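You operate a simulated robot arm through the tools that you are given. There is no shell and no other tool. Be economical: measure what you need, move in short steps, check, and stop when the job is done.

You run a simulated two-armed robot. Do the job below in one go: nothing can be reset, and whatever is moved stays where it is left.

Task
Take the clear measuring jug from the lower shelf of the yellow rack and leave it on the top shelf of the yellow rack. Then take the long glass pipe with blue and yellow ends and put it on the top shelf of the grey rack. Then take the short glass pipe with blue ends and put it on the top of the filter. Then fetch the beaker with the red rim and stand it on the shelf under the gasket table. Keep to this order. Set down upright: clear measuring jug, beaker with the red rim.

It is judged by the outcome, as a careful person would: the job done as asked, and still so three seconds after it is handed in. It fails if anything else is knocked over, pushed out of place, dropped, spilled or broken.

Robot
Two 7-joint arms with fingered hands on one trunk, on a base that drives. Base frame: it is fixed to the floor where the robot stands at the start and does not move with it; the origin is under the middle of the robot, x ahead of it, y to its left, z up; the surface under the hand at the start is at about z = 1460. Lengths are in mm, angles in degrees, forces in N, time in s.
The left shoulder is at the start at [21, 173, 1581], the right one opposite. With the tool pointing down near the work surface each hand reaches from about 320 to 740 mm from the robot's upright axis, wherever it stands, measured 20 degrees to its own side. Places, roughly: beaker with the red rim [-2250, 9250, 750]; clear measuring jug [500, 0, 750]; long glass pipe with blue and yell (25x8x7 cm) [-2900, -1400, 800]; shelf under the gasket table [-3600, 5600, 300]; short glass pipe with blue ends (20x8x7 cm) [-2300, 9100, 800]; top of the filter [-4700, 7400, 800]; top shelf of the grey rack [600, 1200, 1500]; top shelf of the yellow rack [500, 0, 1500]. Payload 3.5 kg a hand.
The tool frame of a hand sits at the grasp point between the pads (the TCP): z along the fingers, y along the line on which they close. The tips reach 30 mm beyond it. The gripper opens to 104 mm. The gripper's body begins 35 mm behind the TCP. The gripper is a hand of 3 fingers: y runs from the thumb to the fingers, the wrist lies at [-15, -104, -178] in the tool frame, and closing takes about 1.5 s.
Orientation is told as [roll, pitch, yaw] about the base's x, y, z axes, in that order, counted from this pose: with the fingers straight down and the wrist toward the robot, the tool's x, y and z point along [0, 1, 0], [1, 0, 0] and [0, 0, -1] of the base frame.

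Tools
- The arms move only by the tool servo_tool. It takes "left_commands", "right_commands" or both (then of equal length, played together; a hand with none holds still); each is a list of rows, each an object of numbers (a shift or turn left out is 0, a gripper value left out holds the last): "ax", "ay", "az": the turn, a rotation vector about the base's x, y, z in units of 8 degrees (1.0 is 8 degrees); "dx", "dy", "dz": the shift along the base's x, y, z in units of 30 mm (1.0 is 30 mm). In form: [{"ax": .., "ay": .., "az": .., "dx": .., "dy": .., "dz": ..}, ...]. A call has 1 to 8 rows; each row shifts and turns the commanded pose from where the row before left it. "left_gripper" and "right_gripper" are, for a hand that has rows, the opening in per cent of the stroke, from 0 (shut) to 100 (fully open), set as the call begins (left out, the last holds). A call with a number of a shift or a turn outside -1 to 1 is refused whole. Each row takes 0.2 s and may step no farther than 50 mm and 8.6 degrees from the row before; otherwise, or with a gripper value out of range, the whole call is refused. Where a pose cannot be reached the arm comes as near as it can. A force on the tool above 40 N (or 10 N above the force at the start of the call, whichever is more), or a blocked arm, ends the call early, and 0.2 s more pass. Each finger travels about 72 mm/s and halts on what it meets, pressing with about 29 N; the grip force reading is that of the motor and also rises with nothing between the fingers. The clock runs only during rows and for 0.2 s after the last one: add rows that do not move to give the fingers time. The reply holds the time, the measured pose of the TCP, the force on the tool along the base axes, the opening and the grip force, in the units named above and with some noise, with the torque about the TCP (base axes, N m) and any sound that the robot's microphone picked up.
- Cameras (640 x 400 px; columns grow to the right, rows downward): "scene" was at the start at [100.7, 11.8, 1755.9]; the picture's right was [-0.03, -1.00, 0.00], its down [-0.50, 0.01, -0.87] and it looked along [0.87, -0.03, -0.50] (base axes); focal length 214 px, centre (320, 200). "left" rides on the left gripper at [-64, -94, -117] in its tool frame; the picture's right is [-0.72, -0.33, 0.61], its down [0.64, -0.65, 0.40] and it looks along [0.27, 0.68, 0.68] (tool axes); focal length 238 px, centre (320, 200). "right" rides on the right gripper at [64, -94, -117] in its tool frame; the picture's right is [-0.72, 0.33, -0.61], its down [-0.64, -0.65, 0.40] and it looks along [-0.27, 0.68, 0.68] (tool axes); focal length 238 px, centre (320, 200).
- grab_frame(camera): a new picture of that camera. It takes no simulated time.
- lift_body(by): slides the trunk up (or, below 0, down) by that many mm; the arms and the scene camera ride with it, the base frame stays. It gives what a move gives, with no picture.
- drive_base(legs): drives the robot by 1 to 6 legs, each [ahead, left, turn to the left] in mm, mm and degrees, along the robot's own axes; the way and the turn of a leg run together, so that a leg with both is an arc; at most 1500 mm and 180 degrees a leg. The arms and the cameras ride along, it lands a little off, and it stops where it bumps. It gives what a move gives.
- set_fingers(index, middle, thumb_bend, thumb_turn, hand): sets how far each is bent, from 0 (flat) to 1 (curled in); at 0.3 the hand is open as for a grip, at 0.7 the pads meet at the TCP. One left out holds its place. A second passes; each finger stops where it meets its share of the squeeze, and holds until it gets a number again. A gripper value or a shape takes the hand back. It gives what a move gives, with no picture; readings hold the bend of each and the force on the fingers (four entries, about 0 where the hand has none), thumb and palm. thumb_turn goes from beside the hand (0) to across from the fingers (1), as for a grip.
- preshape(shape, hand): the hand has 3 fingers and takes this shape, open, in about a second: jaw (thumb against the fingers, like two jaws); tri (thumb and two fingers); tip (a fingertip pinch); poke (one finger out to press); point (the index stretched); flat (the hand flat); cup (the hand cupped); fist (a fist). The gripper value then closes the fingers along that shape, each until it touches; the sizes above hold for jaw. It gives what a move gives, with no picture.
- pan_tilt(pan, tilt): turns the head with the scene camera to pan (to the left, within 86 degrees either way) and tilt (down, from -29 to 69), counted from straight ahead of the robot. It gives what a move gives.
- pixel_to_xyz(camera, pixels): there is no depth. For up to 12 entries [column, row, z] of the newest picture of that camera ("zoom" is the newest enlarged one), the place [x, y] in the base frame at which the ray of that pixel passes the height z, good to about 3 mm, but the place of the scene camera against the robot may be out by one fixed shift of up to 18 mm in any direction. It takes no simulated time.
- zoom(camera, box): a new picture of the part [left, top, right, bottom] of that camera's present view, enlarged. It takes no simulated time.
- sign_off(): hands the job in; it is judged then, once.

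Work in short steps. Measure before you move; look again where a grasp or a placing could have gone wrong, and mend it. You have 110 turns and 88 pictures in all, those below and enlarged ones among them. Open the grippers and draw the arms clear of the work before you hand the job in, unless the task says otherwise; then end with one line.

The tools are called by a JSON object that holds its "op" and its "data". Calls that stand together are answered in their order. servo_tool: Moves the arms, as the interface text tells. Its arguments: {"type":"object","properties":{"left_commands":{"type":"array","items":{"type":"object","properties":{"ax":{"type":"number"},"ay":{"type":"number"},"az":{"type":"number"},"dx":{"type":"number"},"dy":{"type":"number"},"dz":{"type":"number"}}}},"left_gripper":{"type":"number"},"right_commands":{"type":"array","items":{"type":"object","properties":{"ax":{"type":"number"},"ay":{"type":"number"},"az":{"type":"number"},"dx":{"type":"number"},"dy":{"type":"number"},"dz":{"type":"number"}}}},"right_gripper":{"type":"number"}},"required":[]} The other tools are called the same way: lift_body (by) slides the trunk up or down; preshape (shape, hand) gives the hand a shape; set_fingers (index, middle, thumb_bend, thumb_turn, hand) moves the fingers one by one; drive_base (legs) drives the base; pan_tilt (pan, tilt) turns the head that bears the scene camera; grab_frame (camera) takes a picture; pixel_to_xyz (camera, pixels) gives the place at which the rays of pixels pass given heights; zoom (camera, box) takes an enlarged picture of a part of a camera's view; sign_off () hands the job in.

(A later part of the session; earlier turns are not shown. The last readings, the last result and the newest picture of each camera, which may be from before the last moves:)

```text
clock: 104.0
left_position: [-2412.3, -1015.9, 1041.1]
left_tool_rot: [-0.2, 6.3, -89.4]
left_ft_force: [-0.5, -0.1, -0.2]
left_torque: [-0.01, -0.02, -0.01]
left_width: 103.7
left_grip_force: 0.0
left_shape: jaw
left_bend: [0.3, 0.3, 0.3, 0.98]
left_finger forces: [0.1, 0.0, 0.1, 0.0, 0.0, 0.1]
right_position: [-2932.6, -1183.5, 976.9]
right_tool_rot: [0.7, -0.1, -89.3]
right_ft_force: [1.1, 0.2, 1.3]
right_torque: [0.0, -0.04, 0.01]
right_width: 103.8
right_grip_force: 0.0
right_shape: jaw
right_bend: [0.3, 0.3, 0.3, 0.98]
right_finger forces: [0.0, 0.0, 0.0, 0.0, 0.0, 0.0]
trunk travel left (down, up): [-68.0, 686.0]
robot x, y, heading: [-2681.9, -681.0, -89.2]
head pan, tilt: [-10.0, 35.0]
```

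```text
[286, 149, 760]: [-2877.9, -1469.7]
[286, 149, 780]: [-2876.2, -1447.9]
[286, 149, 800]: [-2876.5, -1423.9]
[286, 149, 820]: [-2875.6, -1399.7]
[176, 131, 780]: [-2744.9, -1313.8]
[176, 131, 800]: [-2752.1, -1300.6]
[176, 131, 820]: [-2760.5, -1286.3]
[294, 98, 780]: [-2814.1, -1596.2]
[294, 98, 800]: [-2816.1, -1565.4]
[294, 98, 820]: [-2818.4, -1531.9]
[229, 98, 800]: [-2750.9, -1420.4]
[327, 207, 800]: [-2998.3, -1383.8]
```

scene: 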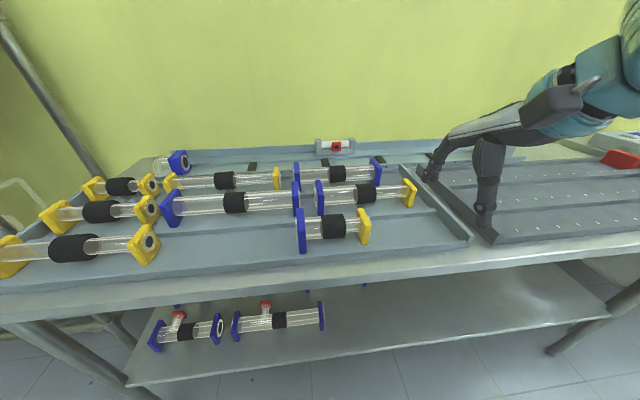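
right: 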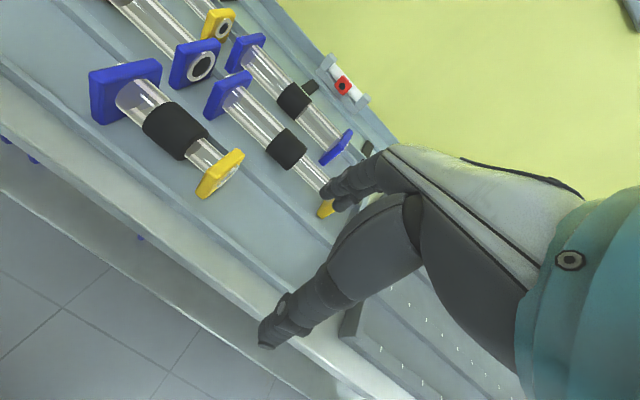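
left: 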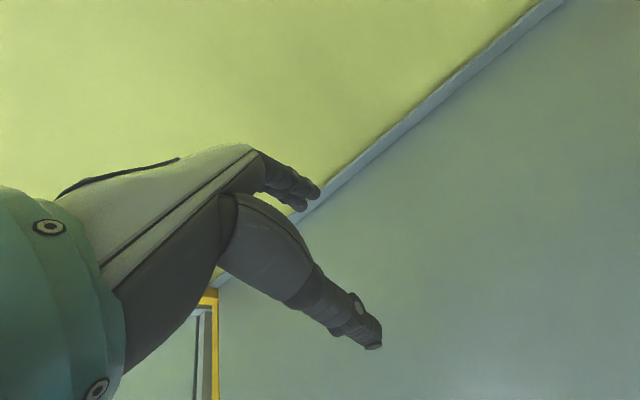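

Hand camera puts the sleeve near (-2876,-1410). I drive 150 forward and hover the hand above it for a second look.

{"op": "drive_base", "data": {"legs": [[140, 0, 0]]}}

{"op": "servo_tool", "data": {"right_commands": [{"dx": 0.9}, {"dx": 0.9}, {}]}}

{"op": "grab_frame", "data": {"camera": "right"}}

```text
clock: 105.3
left_position: [-2409.3, -1154.4, 1041.4]
left_tool_rot: [-0.2, 6.5, -89.4]
left_ft_force: [0.9, -0.3, -0.5]
left_torque: [0.0, 0.0, 0.0]
left_width: 103.7
left_grip_force: 0.0
left_shape: jaw
left_bend: [0.3, 0.3, 0.3, 0.98]
left_finger forces: [0.0, 0.1, 0.1, 0.0, 0.1, 0.0]
right_position: [-2930.0, -1322.9, 975.9]
right_tool_rot: [0.6, -0.1, -89.2]
right_ft_force: [0.2, -0.2, -0.4]
right_torque: [-0.01, 0.01, -0.02]
right_width: 103.8
right_grip_force: 0.1
right_shape: jaw
right_bend: [0.3, 0.3, 0.3, 0.98]
right_finger forces: [0.1, 0.1, 0.0, 0.0, 0.0, 0.0]
trunk travel left (down, up): [-68.0, 686.0]
robot x, y, heading: [-2678.9, -816.9, -89.4]
head pan, tilt: [-10.0, 35.0]
```

```text
clock: 106.1
left_position: [-2409.6, -1152.4, 1039.7]
left_tool_rot: [-0.3, 6.3, -89.4]
left_ft_force: [-0.4, -0.3, -0.3]
left_torque: [0.02, -0.01, 0.0]
left_width: 103.7
left_grip_force: 0.0
left_shape: jaw
left_bend: [0.3, 0.3, 0.3, 0.98]
left_finger forces: [0.0, 0.1, 0.0, 0.2, 0.1, 0.1]
right_position: [-2875.5, -1321.8, 975.6]
right_tool_rot: [0.8, 0.0, -89.2]
right_ft_force: [0.2, -0.1, -0.1]
right_torque: [-0.01, 0.02, -0.04]
right_width: 103.6
right_grip_force: 0.1
right_shape: jaw
right_bend: [0.3, 0.3, 0.3, 0.98]
right_finger forces: [0.1, 0.0, 0.1, 0.1, 0.0, 0.0]
trunk travel left (down, up): [-68.0, 686.0]
robot x, y, heading: [-2680.0, -816.1, -89.4]
head pan, tilt: [-10.0, 35.0]
```

```text
46 pictures are left
```

right: 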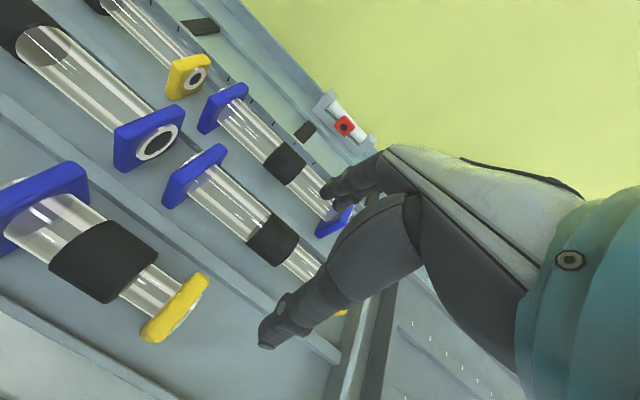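

{"op": "pixel_to_xyz", "data": {"camera": "right", "pixels": [[273, 240, 780], [273, 240, 800], [273, 240, 820], [273, 240, 840], [285, 164, 800], [285, 164, 820], [285, 164, 780], [104, 260, 800], [104, 260, 820], [193, 176, 820], [320, 283, 800], [340, 367, 760]]}}

```text
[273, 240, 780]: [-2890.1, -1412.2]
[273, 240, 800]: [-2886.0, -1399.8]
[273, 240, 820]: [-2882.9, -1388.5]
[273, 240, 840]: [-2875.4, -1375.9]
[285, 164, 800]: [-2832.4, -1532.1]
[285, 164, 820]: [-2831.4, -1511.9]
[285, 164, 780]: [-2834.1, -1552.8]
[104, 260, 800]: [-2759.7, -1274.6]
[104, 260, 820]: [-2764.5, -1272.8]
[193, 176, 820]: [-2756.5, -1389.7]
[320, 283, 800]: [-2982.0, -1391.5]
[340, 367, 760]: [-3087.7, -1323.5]
```

Sleeve axis triangulates to (-2875,-1376, z≈838), rows ~105 mm apart. I move over it, open to 85 %, and descend.

{"op": "servo_tool", "data": {"right_commands": [{"dy": -0.9, "az": -0.4}, {"dy": -0.9, "dz": -0.2}, {"dz": -0.9}, {"dz": -0.9}], "right_gripper": 85}}

{"op": "grab_frame", "data": {"camera": "right"}}

{"op": "grab_frame", "data": {"camera": "scene"}}

```text
clock: 107.1
left_position: [-2410.0, -1154.5, 1040.7]
left_tool_rot: [-0.2, 6.4, -89.5]
left_ft_force: [0.2, 0.5, 0.0]
left_torque: [-0.01, 0.01, -0.02]
left_width: 103.5
left_grip_force: 0.1
left_shape: jaw
left_bend: [0.3, 0.3, 0.3, 0.98]
left_finger forces: [0.0, 0.1, 0.1, 0.1, 0.0, 0.0]
right_position: [-2874.8, -1377.4, 915.0]
right_tool_rot: [0.6, -0.2, -92.4]
right_ft_force: [0.4, -0.6, 0.2]
right_torque: [0.02, 0.01, -0.02]
right_width: 88.4
right_grip_force: 0.1
right_shape: jaw
right_bend: [0.27, 0.33, 0.44, 0.98]
right_finger forces: [0.1, 0.1, 0.0, 0.0, 0.0, 0.1]
trunk travel left (down, up): [-68.0, 686.0]
robot x, y, heading: [-2679.8, -820.7, -89.3]
head pan, tilt: [-10.0, 35.0]
```

```text
45 pictures are left
```

right: 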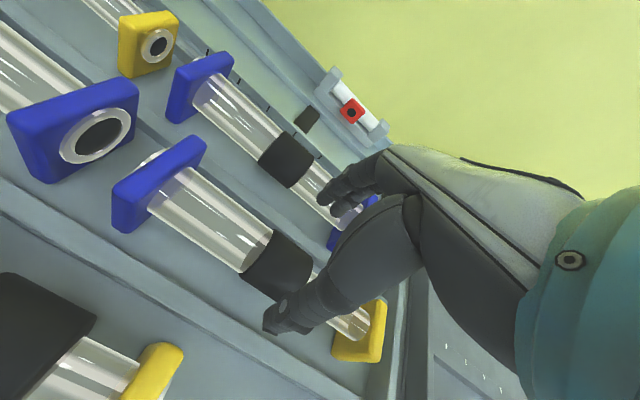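

```text
44 pictures are left
```

scene: 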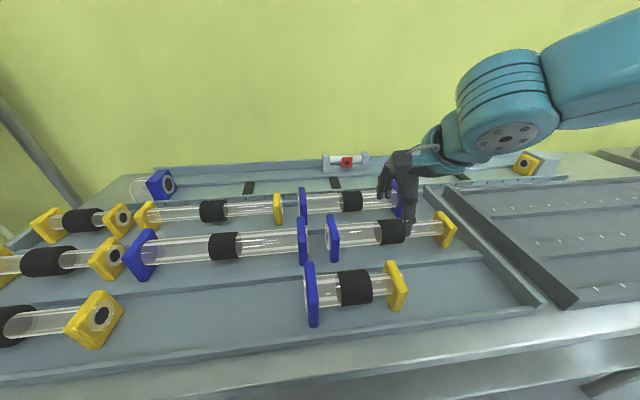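

The fingers straddle the black sleeve. I descend to z≈848 and close.

{"op": "servo_tool", "data": {"right_commands": [{"dz": -0.75}, {"dz": -0.75}, {"dz": -0.7}]}}

{"op": "servo_tool", "data": {"right_commands": [{}, {}, {}, {}, {}, {}, {}], "right_gripper": 0}}

{"op": "servo_tool", "data": {"right_commands": [{"dz": 0.5}, {"dz": 0.5}, {"dz": 0.5}]}}

{"op": "grab_frame", "data": {"camera": "scene"}}

```text
clock: 107.9
left_position: [-2409.3, -1153.7, 1041.7]
left_tool_rot: [-0.2, 6.3, -89.4]
left_ft_force: [-0.1, 0.5, 0.0]
left_torque: [-0.04, 0.01, 0.01]
left_width: 103.6
left_grip_force: 0.0
left_shape: jaw
left_bend: [0.3, 0.3, 0.3, 0.98]
left_finger forces: [0.1, 0.1, 0.0, 0.0, 0.0, 0.0]
right_position: [-2875.4, -1376.5, 850.0]
right_tool_rot: [0.7, -0.1, -92.5]
right_ft_force: [-0.5, 0.3, 2.5]
right_torque: [-0.15, 0.04, -0.03]
right_width: 88.1
right_grip_force: 0.1
right_shape: jaw
right_bend: [0.27, 0.32, 0.44, 0.98]
right_finger forces: [0.0, 3.0, 0.0, 0.0, 0.0, 0.0]
trunk travel left (down, up): [-68.0, 686.0]
robot x, y, heading: [-2677.0, -820.9, -89.6]
head pan, tilt: [-10.0, 35.0]
```

```text
clock: 109.5
left_position: [-2409.0, -1154.7, 1041.0]
left_tool_rot: [-0.2, 6.4, -89.4]
left_ft_force: [0.6, 0.4, 0.4]
left_torque: [-0.02, 0.0, -0.01]
left_width: 103.8
left_grip_force: 0.0
left_shape: jaw
left_bend: [0.3, 0.3, 0.3, 0.98]
left_finger forces: [0.0, 0.0, 0.0, 0.0, 0.0, 0.0]
right_position: [-2875.6, -1376.7, 849.7]
right_tool_rot: [0.8, 0.0, -92.5]
right_ft_force: [-0.3, 0.6, -0.3]
right_torque: [-0.03, -0.05, -0.04]
right_width: 35.6
right_grip_force: 29.3
right_shape: jaw
right_bend: [0.73, 0.44, 0.75, 1.0]
right_finger forces: [23.3, 2.6, 0.0, 0.0, 26.1, 0.0]
trunk travel left (down, up): [-68.0, 686.0]
robot x, y, heading: [-2680.3, -820.6, -89.7]
head pan, tilt: [-10.0, 35.0]
```

```text
clock: 110.3
left_position: [-2409.6, -1154.4, 1041.1]
left_tool_rot: [-0.2, 6.4, -89.4]
left_ft_force: [-0.8, -0.2, -0.1]
left_torque: [0.0, -0.02, 0.01]
left_width: 103.3
left_grip_force: 0.2
left_shape: jaw
left_bend: [0.3, 0.3, 0.3, 0.98]
left_finger forces: [0.1, 0.0, 0.0, 0.0, 0.0, 0.1]
right_position: [-2877.1, -1376.2, 894.5]
right_tool_rot: [0.7, -0.2, -92.3]
right_ft_force: [1.0, 0.1, -4.1]
right_torque: [0.0, 0.04, 0.0]
right_width: 35.6
right_grip_force: 29.2
right_shape: jaw
right_bend: [0.73, 0.44, 0.75, 1.0]
right_finger forces: [24.3, 2.1, 0.0, 0.0, 26.1, 0.0]
trunk travel left (down, up): [-68.0, 686.0]
robot x, y, heading: [-2677.5, -819.7, -89.4]
head pan, tilt: [-10.0, 35.0]
```

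```text
43 pictures are left
```

scene: 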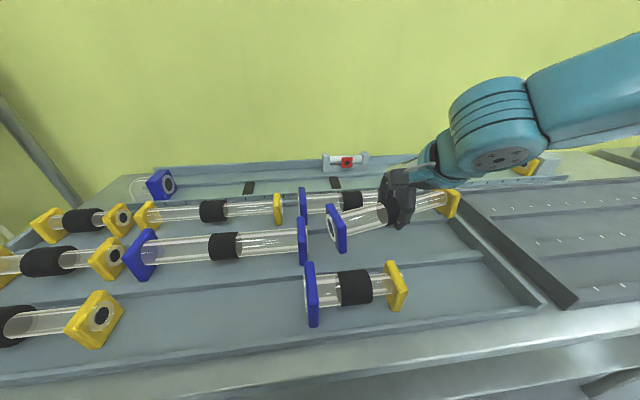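

The pipe is held (slightly tilted, 4 N). I lift it clear, raise the trunk, back off and turn to face the racks.

{"op": "servo_tool", "data": {"right_commands": [{"dz": 0.8}, {"dz": 0.8}, {"dz": 0.8}]}}

{"op": "drive_base", "data": {"legs": [[-1000, 0, 0], [0, 0, 89.5]]}}

{"op": "lift_body", "data": {"by": 400}}

{"op": "lift_body", "data": {"by": 286}}

{"op": "pan_tilt", "data": {"pan": 20, "tilt": 25}}

{"op": "grab_frame", "data": {"camera": "scene"}}

```text
clock: 111.1
left_position: [-2410.3, -1153.5, 1041.3]
left_tool_rot: [-0.2, 6.2, -89.4]
left_ft_force: [0.9, 0.5, 0.7]
left_torque: [-0.05, 0.04, 0.0]
left_width: 103.7
left_grip_force: 0.0
left_shape: jaw
left_bend: [0.3, 0.3, 0.3, 0.98]
left_finger forces: [0.0, 0.0, 0.1, 0.1, 0.1, 0.1]
right_position: [-2876.7, -1376.6, 967.0]
right_tool_rot: [0.7, -0.1, -92.5]
right_ft_force: [-0.1, 0.8, -3.1]
right_torque: [0.06, 0.06, 0.01]
right_width: 35.6
right_grip_force: 28.7
right_shape: jaw
right_bend: [0.73, 0.44, 0.75, 1.0]
right_finger forces: [24.1, 2.0, 0.1, 0.0, 25.9, 0.1]
trunk travel left (down, up): [-68.0, 686.0]
robot x, y, heading: [-2680.4, -821.6, -89.3]
head pan, tilt: [-10.0, 35.0]
```

```text
clock: 120.1
left_position: [-2355.8, 446.1, 1041.0]
left_tool_rot: [-0.2, 6.4, 1.6]
left_ft_force: [-0.5, 0.3, -0.5]
left_torque: [0.0, -0.01, 0.02]
left_width: 103.8
left_grip_force: 0.1
left_shape: jaw
left_bend: [0.3, 0.3, 0.3, 0.98]
left_finger forces: [0.0, 0.0, 0.1, 0.1, 0.0, 0.0]
right_position: [-2126.1, -17.9, 967.7]
right_tool_rot: [0.6, 0.0, -1.3]
right_ft_force: [0.2, -0.4, -2.4]
right_torque: [-0.03, 0.01, 0.01]
right_width: 35.2
right_grip_force: 28.6
right_shape: jaw
right_bend: [0.73, 0.44, 0.75, 1.0]
right_finger forces: [23.8, 1.5, 0.0, 0.0, 25.2, 0.1]
trunk travel left (down, up): [-68.0, 686.0]
robot x, y, heading: [-2686.1, 167.4, 1.5]
head pan, tilt: [-10.0, 35.0]
```

```text
clock: 124.0
left_position: [-2355.8, 444.4, 1440.6]
left_tool_rot: [-0.2, 6.4, 1.5]
left_ft_force: [0.2, 0.3, -0.8]
left_torque: [-0.04, 0.0, -0.01]
left_width: 103.6
left_grip_force: 0.1
left_shape: jaw
left_bend: [0.3, 0.3, 0.3, 0.98]
left_finger forces: [0.1, 0.0, 0.0, 0.0, 0.1, 0.1]
right_position: [-2124.3, -18.0, 1366.6]
right_tool_rot: [0.6, -0.1, -1.4]
right_ft_force: [-1.1, 0.3, -3.0]
right_torque: [-0.03, 0.03, -0.01]
right_width: 34.7
right_grip_force: 29.0
right_shape: jaw
right_bend: [0.73, 0.44, 0.75, 1.0]
right_finger forces: [23.8, 1.4, 0.0, 0.0, 25.0, 0.1]
trunk travel left (down, up): [-468.0, 286.0]
robot x, y, heading: [-2686.8, 171.6, 1.4]
head pan, tilt: [-10.0, 35.0]
```

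```text
clock: 126.8
left_position: [-2355.6, 445.6, 1726.2]
left_tool_rot: [-0.2, 6.5, 1.6]
left_ft_force: [0.0, 0.1, 0.8]
left_torque: [-0.01, -0.01, 0.01]
left_width: 103.7
left_grip_force: 0.0
left_shape: jaw
left_bend: [0.3, 0.3, 0.3, 0.98]
left_finger forces: [0.0, 0.0, 0.1, 0.0, 0.0, 0.0]
right_position: [-2124.7, -18.5, 1653.1]
right_tool_rot: [0.7, 0.0, -1.4]
right_ft_force: [0.8, 0.4, -3.9]
right_torque: [-0.05, 0.01, 0.0]
right_width: 34.9
right_grip_force: 28.9
right_shape: jaw
right_bend: [0.73, 0.44, 0.75, 1.0]
right_finger forces: [23.9, 1.4, 0.0, 0.0, 25.0, 0.0]
trunk travel left (down, up): [-754.0, 0.0]
robot x, y, heading: [-2688.7, 170.0, 1.4]
head pan, tilt: [-10.0, 35.0]
```

```text
clock: 127.8
left_position: [-2356.2, 445.6, 1727.9]
left_tool_rot: [-0.2, 6.3, 1.6]
left_ft_force: [0.1, 0.5, 0.6]
left_torque: [0.01, -0.03, -0.01]
left_width: 103.7
left_grip_force: 0.0
left_shape: jaw
left_bend: [0.3, 0.3, 0.3, 0.98]
left_finger forces: [0.0, 0.0, 0.1, 0.1, 0.0, 0.1]
right_position: [-2123.7, -18.0, 1653.1]
right_tool_rot: [0.7, -0.2, -1.4]
right_ft_force: [1.1, 0.0, -2.1]
right_torque: [-0.06, 0.01, -0.01]
right_width: 34.9
right_grip_force: 29.5
right_shape: jaw
right_bend: [0.73, 0.44, 0.75, 1.0]
right_finger forces: [23.6, 1.4, 0.0, 0.1, 25.0, 0.1]
trunk travel left (down, up): [-754.0, 0.0]
robot x, y, heading: [-2687.6, 172.3, 1.9]
head pan, tilt: [20.0, 25.0]
```

```text
42 pictures are left
```

scene: 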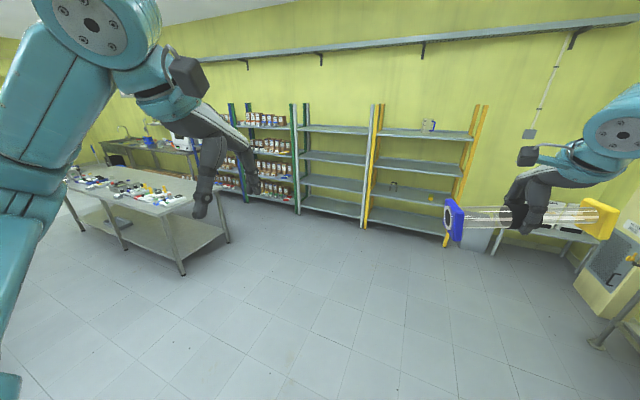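

The grey rack's top shelf (335,128) is empty; a table stands to the left. I measure its corner and the rack.

{"op": "pixel_to_xyz", "data": {"camera": "scene", "pixels": [[222, 212, 800], [182, 275, 0], [229, 242, 0], [298, 131, 1460], [368, 135, 1460], [299, 213, 0], [360, 228, 0]]}}

{"op": "drive_base", "data": {"legs": [[1400, 0, -1.5], [400, 0, 0]]}}

{"op": "pan_tilt", "data": {"pan": 50, "tilt": 25}}

{"op": "grab_frame", "data": {"camera": "scene"}}

```text
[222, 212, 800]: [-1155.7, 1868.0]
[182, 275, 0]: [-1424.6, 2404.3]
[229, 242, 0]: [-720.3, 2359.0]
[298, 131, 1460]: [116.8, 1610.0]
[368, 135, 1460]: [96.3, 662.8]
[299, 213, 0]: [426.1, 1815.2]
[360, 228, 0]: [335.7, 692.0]
```

```text
clock: 136.8
left_position: [-570.8, 458.9, 1727.8]
left_tool_rot: [-0.2, 6.3, 0.2]
left_ft_force: [-0.6, -0.1, 0.8]
left_torque: [0.0, 0.0, 0.01]
left_width: 103.7
left_grip_force: 0.2
left_shape: jaw
left_bend: [0.3, 0.3, 0.3, 0.98]
left_finger forces: [0.0, 0.0, 0.1, 0.0, 0.1, 0.0]
right_position: [-353.0, -11.3, 1653.7]
right_tool_rot: [0.7, -0.1, -2.9]
right_ft_force: [-0.4, 0.0, -3.2]
right_torque: [-0.05, -0.03, -0.01]
right_width: 34.7
right_grip_force: 28.9
right_shape: jaw
right_bend: [0.73, 0.44, 0.75, 1.0]
right_finger forces: [23.8, 1.2, 0.0, 0.1, 24.9, 0.0]
trunk travel left (down, up): [-754.0, 0.0]
robot x, y, heading: [-907.9, 189.6, -0.0]
head pan, tilt: [20.0, 25.0]
```

```text
clock: 137.7
left_position: [-570.4, 459.3, 1727.6]
left_tool_rot: [-0.2, 6.4, 0.1]
left_ft_force: [0.4, 0.0, 0.7]
left_torque: [0.0, 0.01, -0.02]
left_width: 103.6
left_grip_force: 0.1
left_shape: jaw
left_bend: [0.3, 0.3, 0.3, 0.98]
left_finger forces: [0.1, 0.1, 0.0, 0.0, 0.0, 0.0]
right_position: [-351.8, -11.7, 1652.3]
right_tool_rot: [0.7, 0.0, -3.0]
right_ft_force: [0.6, 0.1, -3.4]
right_torque: [-0.04, 0.02, 0.01]
right_width: 34.9
right_grip_force: 28.8
right_shape: jaw
right_bend: [0.73, 0.44, 0.75, 1.0]
right_finger forces: [23.8, 1.2, 0.1, 0.0, 24.9, 0.1]
trunk travel left (down, up): [-754.0, 0.0]
robot x, y, heading: [-907.9, 194.9, 0.3]
head pan, tilt: [50.0, 25.0]
```

```text
41 pictures are left
```

scene: 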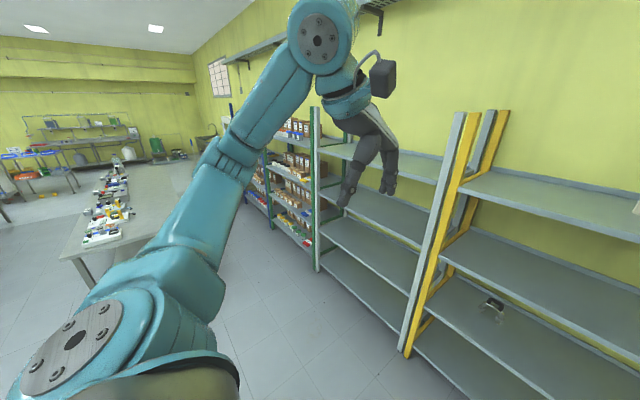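

The way left is free. I drive forward a bit and left to y≈1390.

{"op": "drive_base", "data": {"legs": [[150, 0, 0], [0, 1190, 0]]}}

{"op": "pan_tilt", "data": {"pan": 0, "tilt": 28}}

{"op": "grab_frame", "data": {"camera": "scene"}}

```text
clock: 144.8
left_position: [-412.6, 1653.7, 1727.3]
left_tool_rot: [-0.2, 6.3, -0.4]
left_ft_force: [0.6, 0.5, 0.2]
left_torque: [0.0, -0.01, -0.01]
left_width: 103.7
left_grip_force: 0.1
left_shape: jaw
left_bend: [0.3, 0.3, 0.3, 0.98]
left_finger forces: [0.0, 0.0, 0.0, 0.0, 0.0, 0.0]
right_position: [-197.3, 1183.4, 1653.0]
right_tool_rot: [0.6, 0.0, -3.4]
right_ft_force: [0.6, 0.2, -2.7]
right_torque: [-0.02, -0.01, -0.02]
right_width: 34.5
right_grip_force: 29.6
right_shape: jaw
right_bend: [0.73, 0.44, 0.75, 1.0]
right_finger forces: [23.8, 1.2, 0.0, 0.0, 24.7, 0.1]
trunk travel left (down, up): [-754.0, 0.0]
robot x, y, heading: [-755.8, 1388.3, -0.6]
head pan, tilt: [50.0, 25.0]
```

```text
clock: 146.0
left_position: [-411.5, 1652.7, 1727.5]
left_tool_rot: [-0.3, 6.2, -0.4]
left_ft_force: [0.2, -0.4, -0.1]
left_torque: [0.03, -0.01, 0.01]
left_width: 103.7
left_grip_force: 0.0
left_shape: jaw
left_bend: [0.3, 0.3, 0.3, 0.98]
left_finger forces: [0.0, 0.0, 0.1, 0.0, 0.1, 0.0]
right_position: [-197.6, 1182.8, 1652.5]
right_tool_rot: [0.7, 0.0, -3.4]
right_ft_force: [1.0, -0.2, -3.0]
right_torque: [-0.02, 0.02, 0.0]
right_width: 34.5
right_grip_force: 28.9
right_shape: jaw
right_bend: [0.73, 0.44, 0.75, 1.0]
right_finger forces: [23.8, 1.2, 0.0, 0.0, 24.8, 0.0]
trunk travel left (down, up): [-754.0, 0.0]
robot x, y, heading: [-753.6, 1389.7, -0.5]
head pan, tilt: [0.0, 28.0]
```

```text
40 pictures are left
```

scene: 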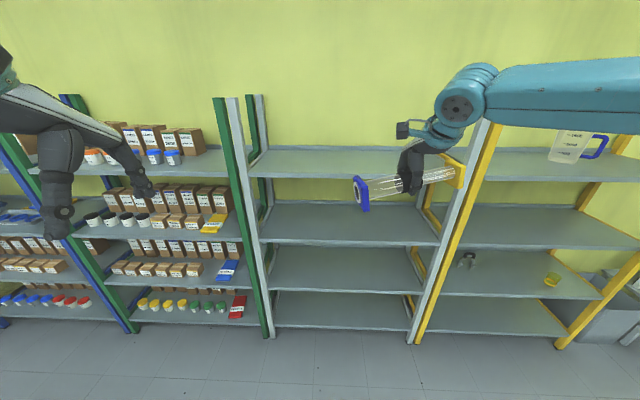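

{"op": "pixel_to_xyz", "data": {"camera": "scene", "pixels": [[262, 177, 1460], [400, 178, 1460], [447, 180, 1460], [350, 150, 1460], [262, 177, 1430], [262, 177, 1400]]}}

```text
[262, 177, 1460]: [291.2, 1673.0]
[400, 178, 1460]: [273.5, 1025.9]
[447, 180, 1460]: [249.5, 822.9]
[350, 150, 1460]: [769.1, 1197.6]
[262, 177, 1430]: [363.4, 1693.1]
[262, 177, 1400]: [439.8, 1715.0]
```

Shelf front edge x≈285, y 780–1690, z 1460. I drive forward 580, then extend the arm to put the pipe over the shelf.

{"op": "drive_base", "data": {"legs": [[0, 40, 0.5], [580, 0, 0]]}}

{"op": "servo_tool", "data": {"right_commands": [{"dx": 0.7, "az": 0.35}, {"dx": 0.7}, {"dx": 0.7, "dz": -0.5}, {"dz": -0.9}]}}

{"op": "grab_frame", "data": {"camera": "scene"}}

```text
clock: 149.7
left_position: [159.8, 1701.4, 1728.0]
left_tool_rot: [-0.2, 6.3, 0.4]
left_ft_force: [-0.1, 0.6, 0.4]
left_torque: [0.04, 0.0, 0.01]
left_width: 103.5
left_grip_force: 0.0
left_shape: jaw
left_bend: [0.3, 0.3, 0.3, 0.98]
left_finger forces: [0.0, 0.0, 0.0, 0.0, 0.0, 0.0]
right_position: [383.7, 1233.2, 1652.9]
right_tool_rot: [0.7, 0.0, -2.6]
right_ft_force: [-0.4, 0.2, -3.3]
right_torque: [-0.07, 0.0, 0.0]
right_width: 34.8
right_grip_force: 29.1
right_shape: jaw
right_bend: [0.73, 0.44, 0.75, 1.0]
right_finger forces: [23.8, 1.2, 0.0, 0.0, 24.8, 0.0]
trunk travel left (down, up): [-754.0, 0.0]
robot x, y, heading: [-176.9, 1433.5, 0.2]
head pan, tilt: [0.0, 28.0]
```

```text
clock: 150.7
left_position: [162.4, 1702.4, 1728.5]
left_tool_rot: [-0.2, 6.3, 0.5]
left_ft_force: [0.2, -0.1, 0.5]
left_torque: [0.0, 0.01, -0.01]
left_width: 103.7
left_grip_force: 0.0
left_shape: jaw
left_bend: [0.3, 0.3, 0.3, 0.98]
left_finger forces: [0.0, 0.1, 0.0, 0.0, 0.0, 0.0]
right_position: [429.4, 1221.6, 1608.5]
right_tool_rot: [0.6, -0.1, 0.2]
right_ft_force: [0.9, -0.2, -2.2]
right_torque: [0.0, 0.01, 0.0]
right_width: 34.3
right_grip_force: 29.2
right_shape: jaw
right_bend: [0.73, 0.44, 0.75, 1.0]
right_finger forces: [23.7, 1.3, 0.0, 0.0, 24.6, 0.0]
right hand out of reach, approached as far as the arm can: row 2, 3
trunk travel left (down, up): [-754.0, 0.0]
robot x, y, heading: [-174.4, 1435.9, 0.5]
head pan, tilt: [0.0, 28.0]
```

```text
39 pictures are left
```

scene: 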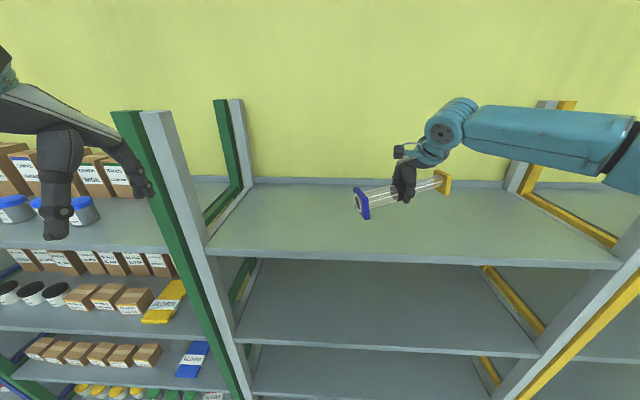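

The pipe is over the shelf. I lower toward it.

{"op": "servo_tool", "data": {"right_commands": [{"dz": -0.8}, {"dz": -0.8}, {"dz": -0.5}]}}

{"op": "zoom", "data": {"camera": "scene", "box": [290, 140, 530, 290]}}

```text
clock: 151.5
left_position: [162.6, 1702.5, 1728.4]
left_tool_rot: [-0.2, 6.3, 0.4]
left_ft_force: [-0.6, 0.3, -0.4]
left_torque: [-0.03, -0.02, -0.04]
left_width: 103.7
left_grip_force: 0.0
left_shape: jaw
left_bend: [0.3, 0.3, 0.3, 0.98]
left_finger forces: [0.1, 0.0, 0.0, 0.0, 0.1, 0.0]
right_position: [427.7, 1223.8, 1544.1]
right_tool_rot: [0.7, 0.0, 0.1]
right_ft_force: [0.5, -0.2, -1.8]
right_torque: [-0.06, 0.02, -0.01]
right_width: 34.5
right_grip_force: 28.6
right_shape: jaw
right_bend: [0.73, 0.45, 0.75, 1.0]
right_finger forces: [23.8, 1.1, 0.0, 0.0, 24.5, 0.0]
trunk travel left (down, up): [-754.0, 0.0]
robot x, y, heading: [-173.0, 1433.0, 0.6]
head pan, tilt: [0.0, 28.0]
```

```text
2.67 times, centred on (410, 215) of scene
```

zoom: 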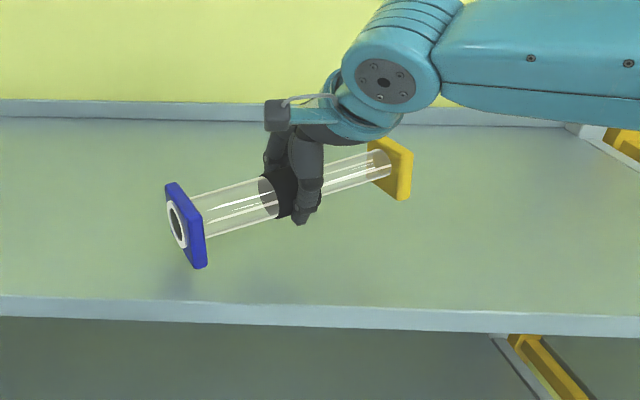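

The blue end hangs ~12° lower. I roll the hand +12° about x to level, then lower in small steps.

{"op": "servo_tool", "data": {"right_commands": [{"ax": 0.8}, {"ax": 0.7}, {"dz": -0.3}, {"dz": -0.2}]}}

{"op": "servo_tool", "data": {"right_commands": [{"dz": -0.2}, {"dz": -0.2}]}}

{"op": "zoom", "data": {"camera": "scene", "box": [290, 140, 530, 290]}}

```text
clock: 152.5
left_position: [161.3, 1701.9, 1727.5]
left_tool_rot: [-0.2, 6.2, 0.4]
left_ft_force: [0.3, 0.1, -0.3]
left_torque: [0.01, 0.02, -0.02]
left_width: 103.5
left_grip_force: 0.1
left_shape: jaw
left_bend: [0.3, 0.3, 0.3, 0.98]
left_finger forces: [0.0, 0.0, 0.0, 0.0, 0.0, 0.1]
right_position: [430.0, 1222.3, 1528.6]
right_tool_rot: [12.7, -0.1, 0.1]
right_ft_force: [-0.5, 0.0, -3.5]
right_torque: [-0.05, 0.01, -0.02]
right_width: 34.2
right_grip_force: 29.0
right_shape: jaw
right_bend: [0.73, 0.45, 0.75, 1.0]
right_finger forces: [23.7, 1.3, 0.0, 0.1, 24.5, 0.0]
trunk travel left (down, up): [-754.0, 0.0]
robot x, y, heading: [-172.9, 1431.0, 0.4]
head pan, tilt: [0.0, 28.0]
```

```text
clock: 153.1
left_position: [161.6, 1703.0, 1726.5]
left_tool_rot: [-0.3, 6.3, 0.3]
left_ft_force: [0.0, 0.1, -0.4]
left_torque: [-0.01, -0.01, -0.02]
left_width: 103.6
left_grip_force: 0.0
left_shape: jaw
left_bend: [0.3, 0.3, 0.3, 0.98]
left_finger forces: [0.0, 0.0, 0.1, 0.1, 0.0, 0.0]
right_position: [429.2, 1222.5, 1516.7]
right_tool_rot: [12.5, -0.2, 0.2]
right_ft_force: [-1.8, -0.4, -3.5]
right_torque: [-0.04, 0.0, 0.01]
right_width: 34.5
right_grip_force: 29.5
right_shape: jaw
right_bend: [0.73, 0.45, 0.75, 1.0]
right_finger forces: [23.7, 1.4, 0.1, 0.0, 24.4, 0.0]
trunk travel left (down, up): [-754.0, 0.0]
robot x, y, heading: [-168.2, 1431.0, 0.5]
head pan, tilt: [0.0, 28.0]
```

```text
2.67 times, centred on (410, 215) of scene
```

zoom: 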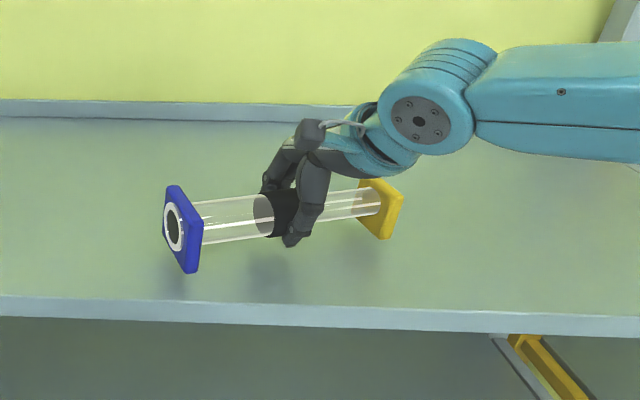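

Nearly level. I continue lowering until contact.

{"op": "servo_tool", "data": {"right_commands": [{"dz": -0.15}, {"dz": -0.15}]}}

{"op": "servo_tool", "data": {"right_commands": [{"dz": -0.13}, {"dz": -0.13}]}}

{"op": "servo_tool", "data": {"right_commands": [{"dz": -0.1}, {"dz": -0.1}]}}

```text
clock: 153.7
left_position: [160.9, 1702.9, 1727.2]
left_tool_rot: [-0.2, 6.3, 0.4]
left_ft_force: [0.5, 0.2, 0.0]
left_torque: [0.01, -0.01, -0.02]
left_width: 103.5
left_grip_force: 0.1
left_shape: jaw
left_bend: [0.3, 0.3, 0.3, 0.98]
left_finger forces: [0.1, 0.0, 0.1, 0.0, 0.0, 0.1]
right_position: [429.3, 1223.3, 1506.6]
right_tool_rot: [12.7, 0.0, 0.2]
right_ft_force: [0.4, -0.6, -3.2]
right_torque: [-0.09, -0.01, -0.02]
right_width: 34.2
right_grip_force: 28.9
right_shape: jaw
right_bend: [0.73, 0.45, 0.75, 1.0]
right_finger forces: [23.6, 1.3, 0.1, 0.1, 24.4, 0.0]
trunk travel left (down, up): [-754.0, 0.0]
robot x, y, heading: [-174.6, 1430.4, 0.4]
head pan, tilt: [0.0, 28.0]
```

```text
clock: 154.3
left_position: [161.4, 1703.3, 1728.0]
left_tool_rot: [-0.1, 6.3, 0.5]
left_ft_force: [0.2, 0.5, 0.1]
left_torque: [-0.03, 0.01, 0.01]
left_width: 103.8
left_grip_force: 0.1
left_shape: jaw
left_bend: [0.3, 0.3, 0.3, 0.98]
left_finger forces: [0.0, 0.0, 0.1, 0.0, 0.0, 0.0]
right_position: [429.7, 1222.3, 1500.4]
right_tool_rot: [12.7, -0.2, 0.2]
right_ft_force: [1.8, 0.5, 1.8]
right_torque: [-0.06, 0.06, 0.01]
right_width: 34.4
right_grip_force: 29.1
right_shape: jaw
right_bend: [0.73, 0.45, 0.75, 1.0]
right_finger forces: [24.5, 1.5, 0.0, 0.1, 23.2, 0.0]
trunk travel left (down, up): [-754.0, 0.0]
robot x, y, heading: [-178.4, 1433.4, 0.7]
head pan, tilt: [0.0, 28.0]
```

```text
clock: 154.9
left_position: [160.4, 1702.9, 1727.9]
left_tool_rot: [-0.2, 6.3, 0.3]
left_ft_force: [0.2, 0.3, 0.4]
left_torque: [-0.01, 0.01, -0.04]
left_width: 103.9
left_grip_force: 0.2
left_shape: jaw
left_bend: [0.3, 0.3, 0.3, 0.98]
left_finger forces: [0.1, 0.1, 0.1, 0.0, 0.1, 0.1]
right_position: [430.3, 1223.3, 1497.7]
right_tool_rot: [12.8, -0.5, 0.2]
right_ft_force: [1.9, -1.8, 17.4]
right_torque: [0.02, -0.05, -0.05]
right_width: 34.7
right_grip_force: 29.2
right_shape: jaw
right_bend: [0.73, 0.45, 0.77, 1.0]
right_finger forces: [22.0, 0.7, 0.0, 0.0, 19.4, 0.1]
trunk travel left (down, up): [-754.0, 0.0]
robot x, y, heading: [-173.6, 1432.0, 0.5]
head pan, tilt: [0.0, 28.0]
```

Contact (17 N up). I ease up 3 mm, release, and look.

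{"op": "servo_tool", "data": {"right_commands": [{"dz": 0.1}, {}, {}, {}, {}, {}], "right_gripper": 70}}

{"op": "servo_tool", "data": {"right_commands": [{"dz": 0.3}, {"dz": 0.5}, {"dz": 0.8}, {"dz": 0.9}, {"dz": 0.9}]}}

{"op": "zoom", "data": {"camera": "scene", "box": [290, 140, 530, 290]}}

```text
clock: 156.3
left_position: [161.1, 1702.6, 1728.8]
left_tool_rot: [-0.1, 6.2, 0.4]
left_ft_force: [-0.6, 0.7, 0.1]
left_torque: [0.02, -0.03, 0.01]
left_width: 103.7
left_grip_force: 0.1
left_shape: jaw
left_bend: [0.3, 0.3, 0.3, 0.98]
left_finger forces: [0.0, 0.0, 0.0, 0.0, 0.0, 0.0]
right_position: [429.0, 1223.5, 1497.0]
right_tool_rot: [12.8, 0.0, 0.2]
right_ft_force: [0.6, 0.5, -0.3]
right_torque: [-0.01, 0.01, 0.01]
right_width: 72.3
right_grip_force: 0.0
right_shape: jaw
right_bend: [0.27, 0.37, 0.58, 0.99]
right_finger forces: [0.0, 0.0, 0.0, 0.0, 0.0, 0.0]
trunk travel left (down, up): [-754.0, 0.0]
robot x, y, heading: [-175.0, 1434.0, 0.6]
head pan, tilt: [0.0, 28.0]
```

```text
clock: 157.5
left_position: [161.0, 1702.4, 1728.1]
left_tool_rot: [-0.2, 6.3, 0.4]
left_ft_force: [0.2, 0.1, -1.0]
left_torque: [0.02, -0.01, 0.01]
left_width: 103.7
left_grip_force: 0.0
left_shape: jaw
left_bend: [0.3, 0.3, 0.3, 0.98]
left_finger forces: [0.0, 0.0, 0.0, 0.1, 0.1, 0.0]
right_position: [428.5, 1221.5, 1601.0]
right_tool_rot: [12.6, 0.0, 0.1]
right_ft_force: [-1.2, 0.4, -0.8]
right_torque: [-0.02, 0.0, 0.03]
right_width: 72.3
right_grip_force: 0.0
right_shape: jaw
right_bend: [0.27, 0.37, 0.58, 0.99]
right_finger forces: [0.1, 0.0, 0.1, 0.0, 0.0, 0.0]
trunk travel left (down, up): [-754.0, 0.0]
robot x, y, heading: [-174.6, 1434.4, 0.7]
head pan, tilt: [0.0, 28.0]
```

```text
2.67 times, centred on (410, 215) of scene
```

zoom: 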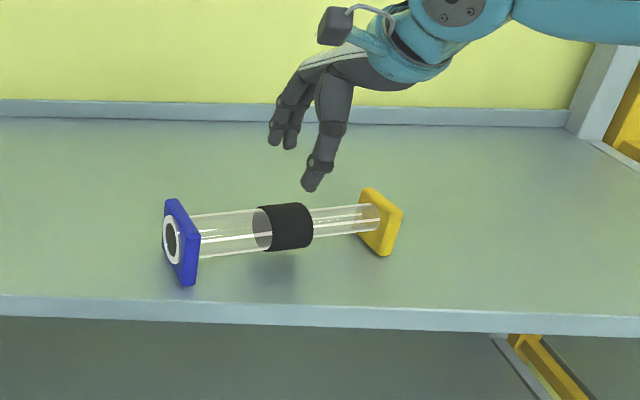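

The long pipe rests flat on the grey rack's top shelf. I back away, turn left and look along the room.

{"op": "servo_tool", "data": {"right_commands": [{"dz": 0.8, "ax": -0.8}, {"dz": 0.8, "ax": -0.7}]}}

{"op": "drive_base", "data": {"legs": [[-550, 0, 0], [0, 0, 90]]}}

{"op": "pan_tilt", "data": {"pan": 0, "tilt": 20}}

{"op": "grab_frame", "data": {"camera": "scene"}}

```text
clock: 158.1
left_position: [161.8, 1703.2, 1725.9]
left_tool_rot: [-0.3, 6.3, 0.4]
left_ft_force: [0.4, -1.3, -0.4]
left_torque: [-0.02, 0.05, 0.0]
left_width: 103.5
left_grip_force: 0.0
left_shape: jaw
left_bend: [0.3, 0.3, 0.3, 0.98]
left_finger forces: [0.1, 0.1, 0.1, 0.0, 0.0, 0.1]
right_position: [427.6, 1221.8, 1647.1]
right_tool_rot: [0.6, -0.1, 0.2]
right_ft_force: [0.2, 1.2, 0.5]
right_torque: [0.01, 0.0, 0.0]
right_width: 72.3
right_grip_force: 0.0
right_shape: jaw
right_bend: [0.27, 0.37, 0.58, 0.99]
right_finger forces: [0.0, 0.0, 0.1, 0.1, 0.0, 0.1]
trunk travel left (down, up): [-754.0, 0.0]
robot x, y, heading: [-174.9, 1433.0, 0.4]
head pan, tilt: [0.0, 28.0]
```

```text
clock: 165.1
left_position: [-978.4, 1770.0, 1727.9]
left_tool_rot: [-0.2, 6.4, 89.8]
left_ft_force: [1.8, -0.8, -0.7]
left_torque: [0.01, 0.02, -0.02]
left_width: 103.6
left_grip_force: 0.0
left_shape: jaw
left_bend: [0.3, 0.3, 0.3, 0.98]
left_finger forces: [0.1, 0.1, 0.0, 0.0, 0.0, 0.1]
right_position: [-495.8, 2031.7, 1647.0]
right_tool_rot: [0.7, -0.1, 89.8]
right_ft_force: [-1.0, 0.7, 0.4]
right_torque: [-0.04, -0.02, 0.01]
right_width: 72.8
right_grip_force: 0.0
right_shape: jaw
right_bend: [0.27, 0.37, 0.58, 0.99]
right_finger forces: [0.0, 0.0, 0.0, 0.1, 0.1, 0.0]
trunk travel left (down, up): [-754.0, 0.0]
robot x, y, heading: [-712.1, 1431.9, 89.8]
head pan, tilt: [0.0, 28.0]
```

```text
clock: 165.8
left_position: [-979.5, 1770.7, 1727.1]
left_tool_rot: [-0.2, 6.4, 90.0]
left_ft_force: [-0.4, 0.1, -0.2]
left_torque: [0.02, 0.01, -0.02]
left_width: 103.4
left_grip_force: 0.1
left_shape: jaw
left_bend: [0.3, 0.3, 0.3, 0.98]
left_finger forces: [0.1, 0.0, 0.0, 0.0, 0.1, 0.0]
right_position: [-495.1, 2031.3, 1646.9]
right_tool_rot: [0.7, -0.1, 89.7]
right_ft_force: [-0.6, 0.2, 0.6]
right_torque: [0.0, 0.01, -0.01]
right_width: 72.5
right_grip_force: 0.2
right_shape: jaw
right_bend: [0.27, 0.37, 0.58, 0.99]
right_finger forces: [0.0, 0.0, 0.0, 0.0, 0.0, 0.0]
trunk travel left (down, up): [-754.0, 0.0]
robot x, y, heading: [-714.6, 1429.8, 89.9]
head pan, tilt: [0.0, 20.0]
```

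```text
35 pictures are left
```

scene: 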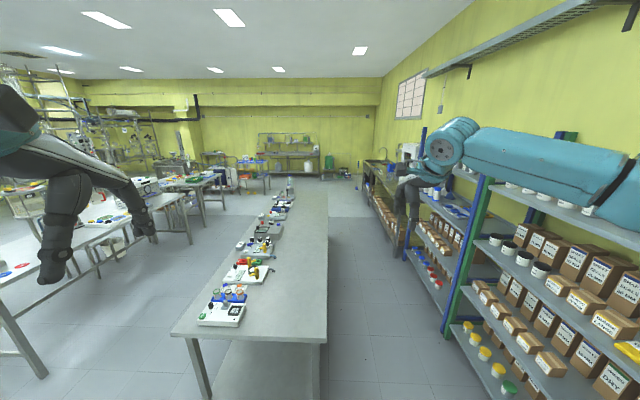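

A long table runs ahead with corridors either side. I measure corridor edges and far furniture.

{"op": "pixel_to_xyz", "data": {"camera": "scene", "pixels": [[172, 333, 750], [325, 342, 750], [328, 190, 750], [288, 190, 750], [443, 336, 0], [405, 260, 0], [320, 178, 0], [370, 215, 0], [205, 225, 0], [240, 193, 0], [345, 195, 0], [45, 378, 0]]}}

```text
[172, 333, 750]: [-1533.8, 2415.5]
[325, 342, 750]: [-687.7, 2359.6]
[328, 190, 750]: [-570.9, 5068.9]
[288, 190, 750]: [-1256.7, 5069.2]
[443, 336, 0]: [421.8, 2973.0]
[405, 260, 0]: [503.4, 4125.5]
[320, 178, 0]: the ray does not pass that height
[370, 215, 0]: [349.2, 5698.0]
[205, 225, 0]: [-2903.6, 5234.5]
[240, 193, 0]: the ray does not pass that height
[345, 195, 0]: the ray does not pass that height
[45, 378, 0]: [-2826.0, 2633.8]
```

Left corridor (x −1534…−2830) leads toward the goal. I go to x≈−2170 and up to y≈5000.

{"op": "drive_base", "data": {"legs": [[0, 1455, 0], [1500, 0, 0], [1500, 0, 0]]}}

{"op": "grab_frame", "data": {"camera": "scene"}}

```text
clock: 187.1
left_position: [-2318.8, 4818.0, 1727.4]
left_tool_rot: [-0.2, 6.3, 88.4]
left_ft_force: [0.2, -0.6, 0.1]
left_torque: [-0.01, -0.01, -0.01]
left_width: 103.6
left_grip_force: 0.1
left_shape: jaw
left_bend: [0.3, 0.3, 0.3, 0.98]
left_finger forces: [0.0, 0.1, 0.1, 0.0, 0.0, 0.0]
right_position: [-1829.2, 5066.9, 1647.8]
right_tool_rot: [0.7, -0.1, 88.4]
right_ft_force: [0.3, 0.2, -0.6]
right_torque: [-0.01, -0.01, 0.0]
right_width: 72.7
right_grip_force: 0.1
right_shape: jaw
right_bend: [0.27, 0.37, 0.58, 0.99]
right_finger forces: [0.1, 0.0, 0.0, 0.1, 0.1, 0.0]
trunk travel left (down, up): [-754.0, 0.0]
robot x, y, heading: [-2061.1, 4474.4, 88.5]
head pan, tilt: [0.0, 20.0]
```

```text
34 pictures are left
```

scene: 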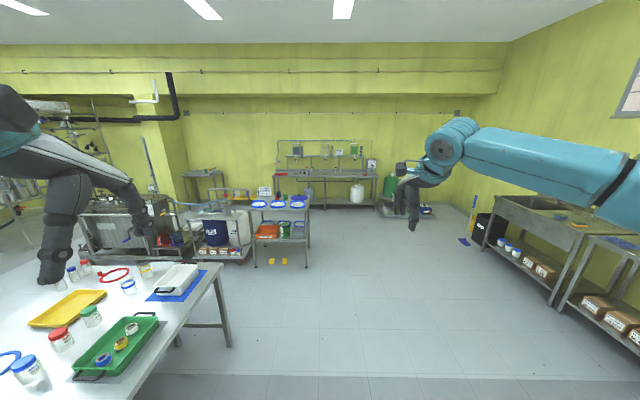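

I zoom on the far benches.

{"op": "zoom", "data": {"camera": "scene", "box": [170, 130, 410, 280]}}

{"op": "pixel_to_xyz", "data": {"camera": "scene", "pixels": [[255, 268, 0], [308, 265, 0], [375, 218, 0], [250, 200, 800], [310, 200, 800], [375, 178, 800], [215, 270, 750], [232, 347, 0]]}}

```text
2.67 times, centred on (290, 205) of scene
```

zoom: 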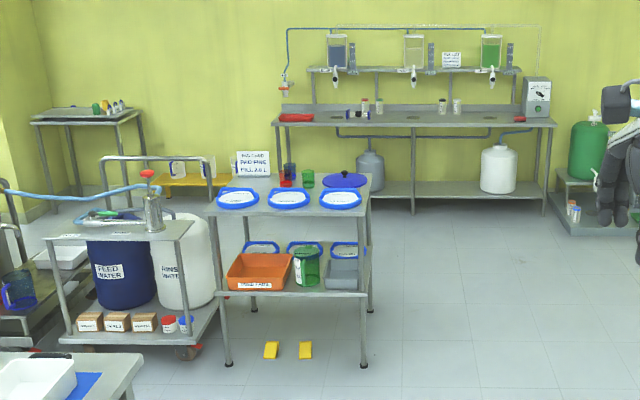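

```text
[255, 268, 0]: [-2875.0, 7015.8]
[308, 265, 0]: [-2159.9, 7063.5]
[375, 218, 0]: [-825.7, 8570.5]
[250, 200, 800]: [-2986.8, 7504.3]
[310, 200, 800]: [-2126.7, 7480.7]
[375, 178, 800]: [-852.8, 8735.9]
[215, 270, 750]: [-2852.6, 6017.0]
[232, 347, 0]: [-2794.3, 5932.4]
```

The short pipe and red-rim beaker appear on the back bench near (304,172). I drive past the trolley on its right side toward the bench.

{"op": "drive_base", "data": {"legs": [[0, -350, 1.5], [1500, 0, 0], [1500, 0, 0], [450, 0, 0]]}}

{"op": "pan_tilt", "data": {"pan": 15, "tilt": 35}}

{"op": "grab_frame", "data": {"camera": "scene"}}

```text
clock: 205.8
left_position: [-2026.2, 8251.9, 1727.4]
left_tool_rot: [-0.2, 6.3, 91.1]
left_ft_force: [-0.2, 0.9, 0.1]
left_torque: [0.0, 0.02, 0.03]
left_width: 103.6
left_grip_force: 0.0
left_shape: jaw
left_bend: [0.3, 0.3, 0.3, 0.98]
left_finger forces: [0.1, 0.0, 0.0, 0.0, 0.1, 0.0]
right_position: [-1546.8, 8522.8, 1647.5]
right_tool_rot: [0.8, -0.2, 90.9]
right_ft_force: [0.0, 0.1, 0.0]
right_torque: [0.02, -0.03, 0.03]
right_width: 72.5
right_grip_force: 0.0
right_shape: jaw
right_bend: [0.27, 0.37, 0.58, 0.99]
right_finger forces: [0.0, 0.0, 0.0, 0.0, 0.1, 0.0]
trunk travel left (down, up): [-754.0, 0.0]
robot x, y, heading: [-1750.3, 7917.9, 90.8]
head pan, tilt: [0.0, 20.0]
```

```text
clock: 206.5
left_position: [-2024.4, 8255.4, 1727.4]
left_tool_rot: [-0.2, 6.3, 91.1]
left_ft_force: [-0.4, 0.6, 0.8]
left_torque: [-0.01, 0.01, 0.04]
left_width: 103.8
left_grip_force: 0.1
left_shape: jaw
left_bend: [0.3, 0.3, 0.3, 0.98]
left_finger forces: [0.0, 0.0, 0.0, 0.1, 0.0, 0.1]
right_position: [-1547.0, 8526.5, 1647.7]
right_tool_rot: [0.8, -0.1, 90.9]
right_ft_force: [-0.5, 0.3, -0.7]
right_torque: [0.0, -0.04, -0.02]
right_width: 72.3
right_grip_force: 0.0
right_shape: jaw
right_bend: [0.27, 0.37, 0.58, 0.99]
right_finger forces: [0.0, 0.0, 0.0, 0.0, 0.0, 0.1]
trunk travel left (down, up): [-754.0, 0.0]
robot x, y, heading: [-1753.6, 7919.9, 91.3]
head pan, tilt: [15.0, 35.0]
```

```text
32 pictures are left
```

scene: 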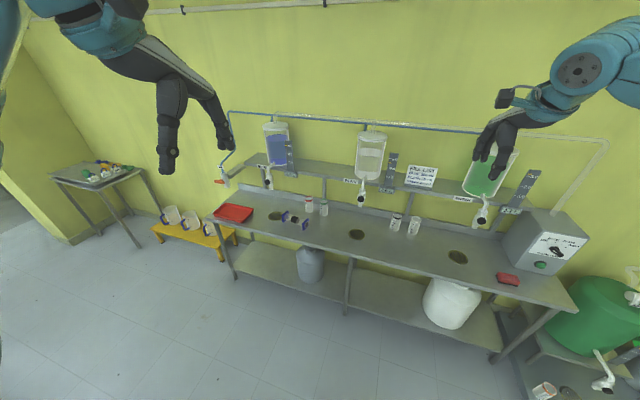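

{"op": "zoom", "data": {"camera": "scene", "box": [220, 150, 380, 250]}}

{"op": "pixel_to_xyz", "data": {"camera": "scene", "pixels": [[295, 217, 780], [295, 217, 820], [309, 212, 780], [323, 214, 780], [240, 232, 740], [350, 258, 740], [207, 218, 740], [268, 185, 950], [268, 185, 1000], [290, 173, 1100]]}}

```text
4.00 times, centred on (300, 200) of scene
```

zoom: 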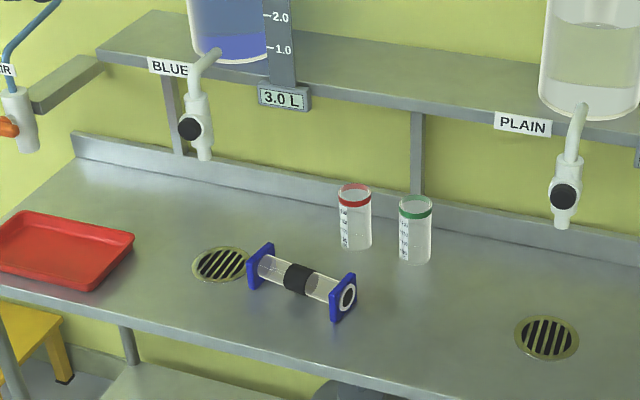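

```text
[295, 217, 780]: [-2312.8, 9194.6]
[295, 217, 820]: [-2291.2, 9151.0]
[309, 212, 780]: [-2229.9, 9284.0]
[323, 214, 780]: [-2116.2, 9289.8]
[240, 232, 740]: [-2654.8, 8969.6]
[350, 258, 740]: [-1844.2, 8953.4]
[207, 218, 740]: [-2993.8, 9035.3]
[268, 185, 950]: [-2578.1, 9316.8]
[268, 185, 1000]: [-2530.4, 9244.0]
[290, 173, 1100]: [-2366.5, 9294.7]
```

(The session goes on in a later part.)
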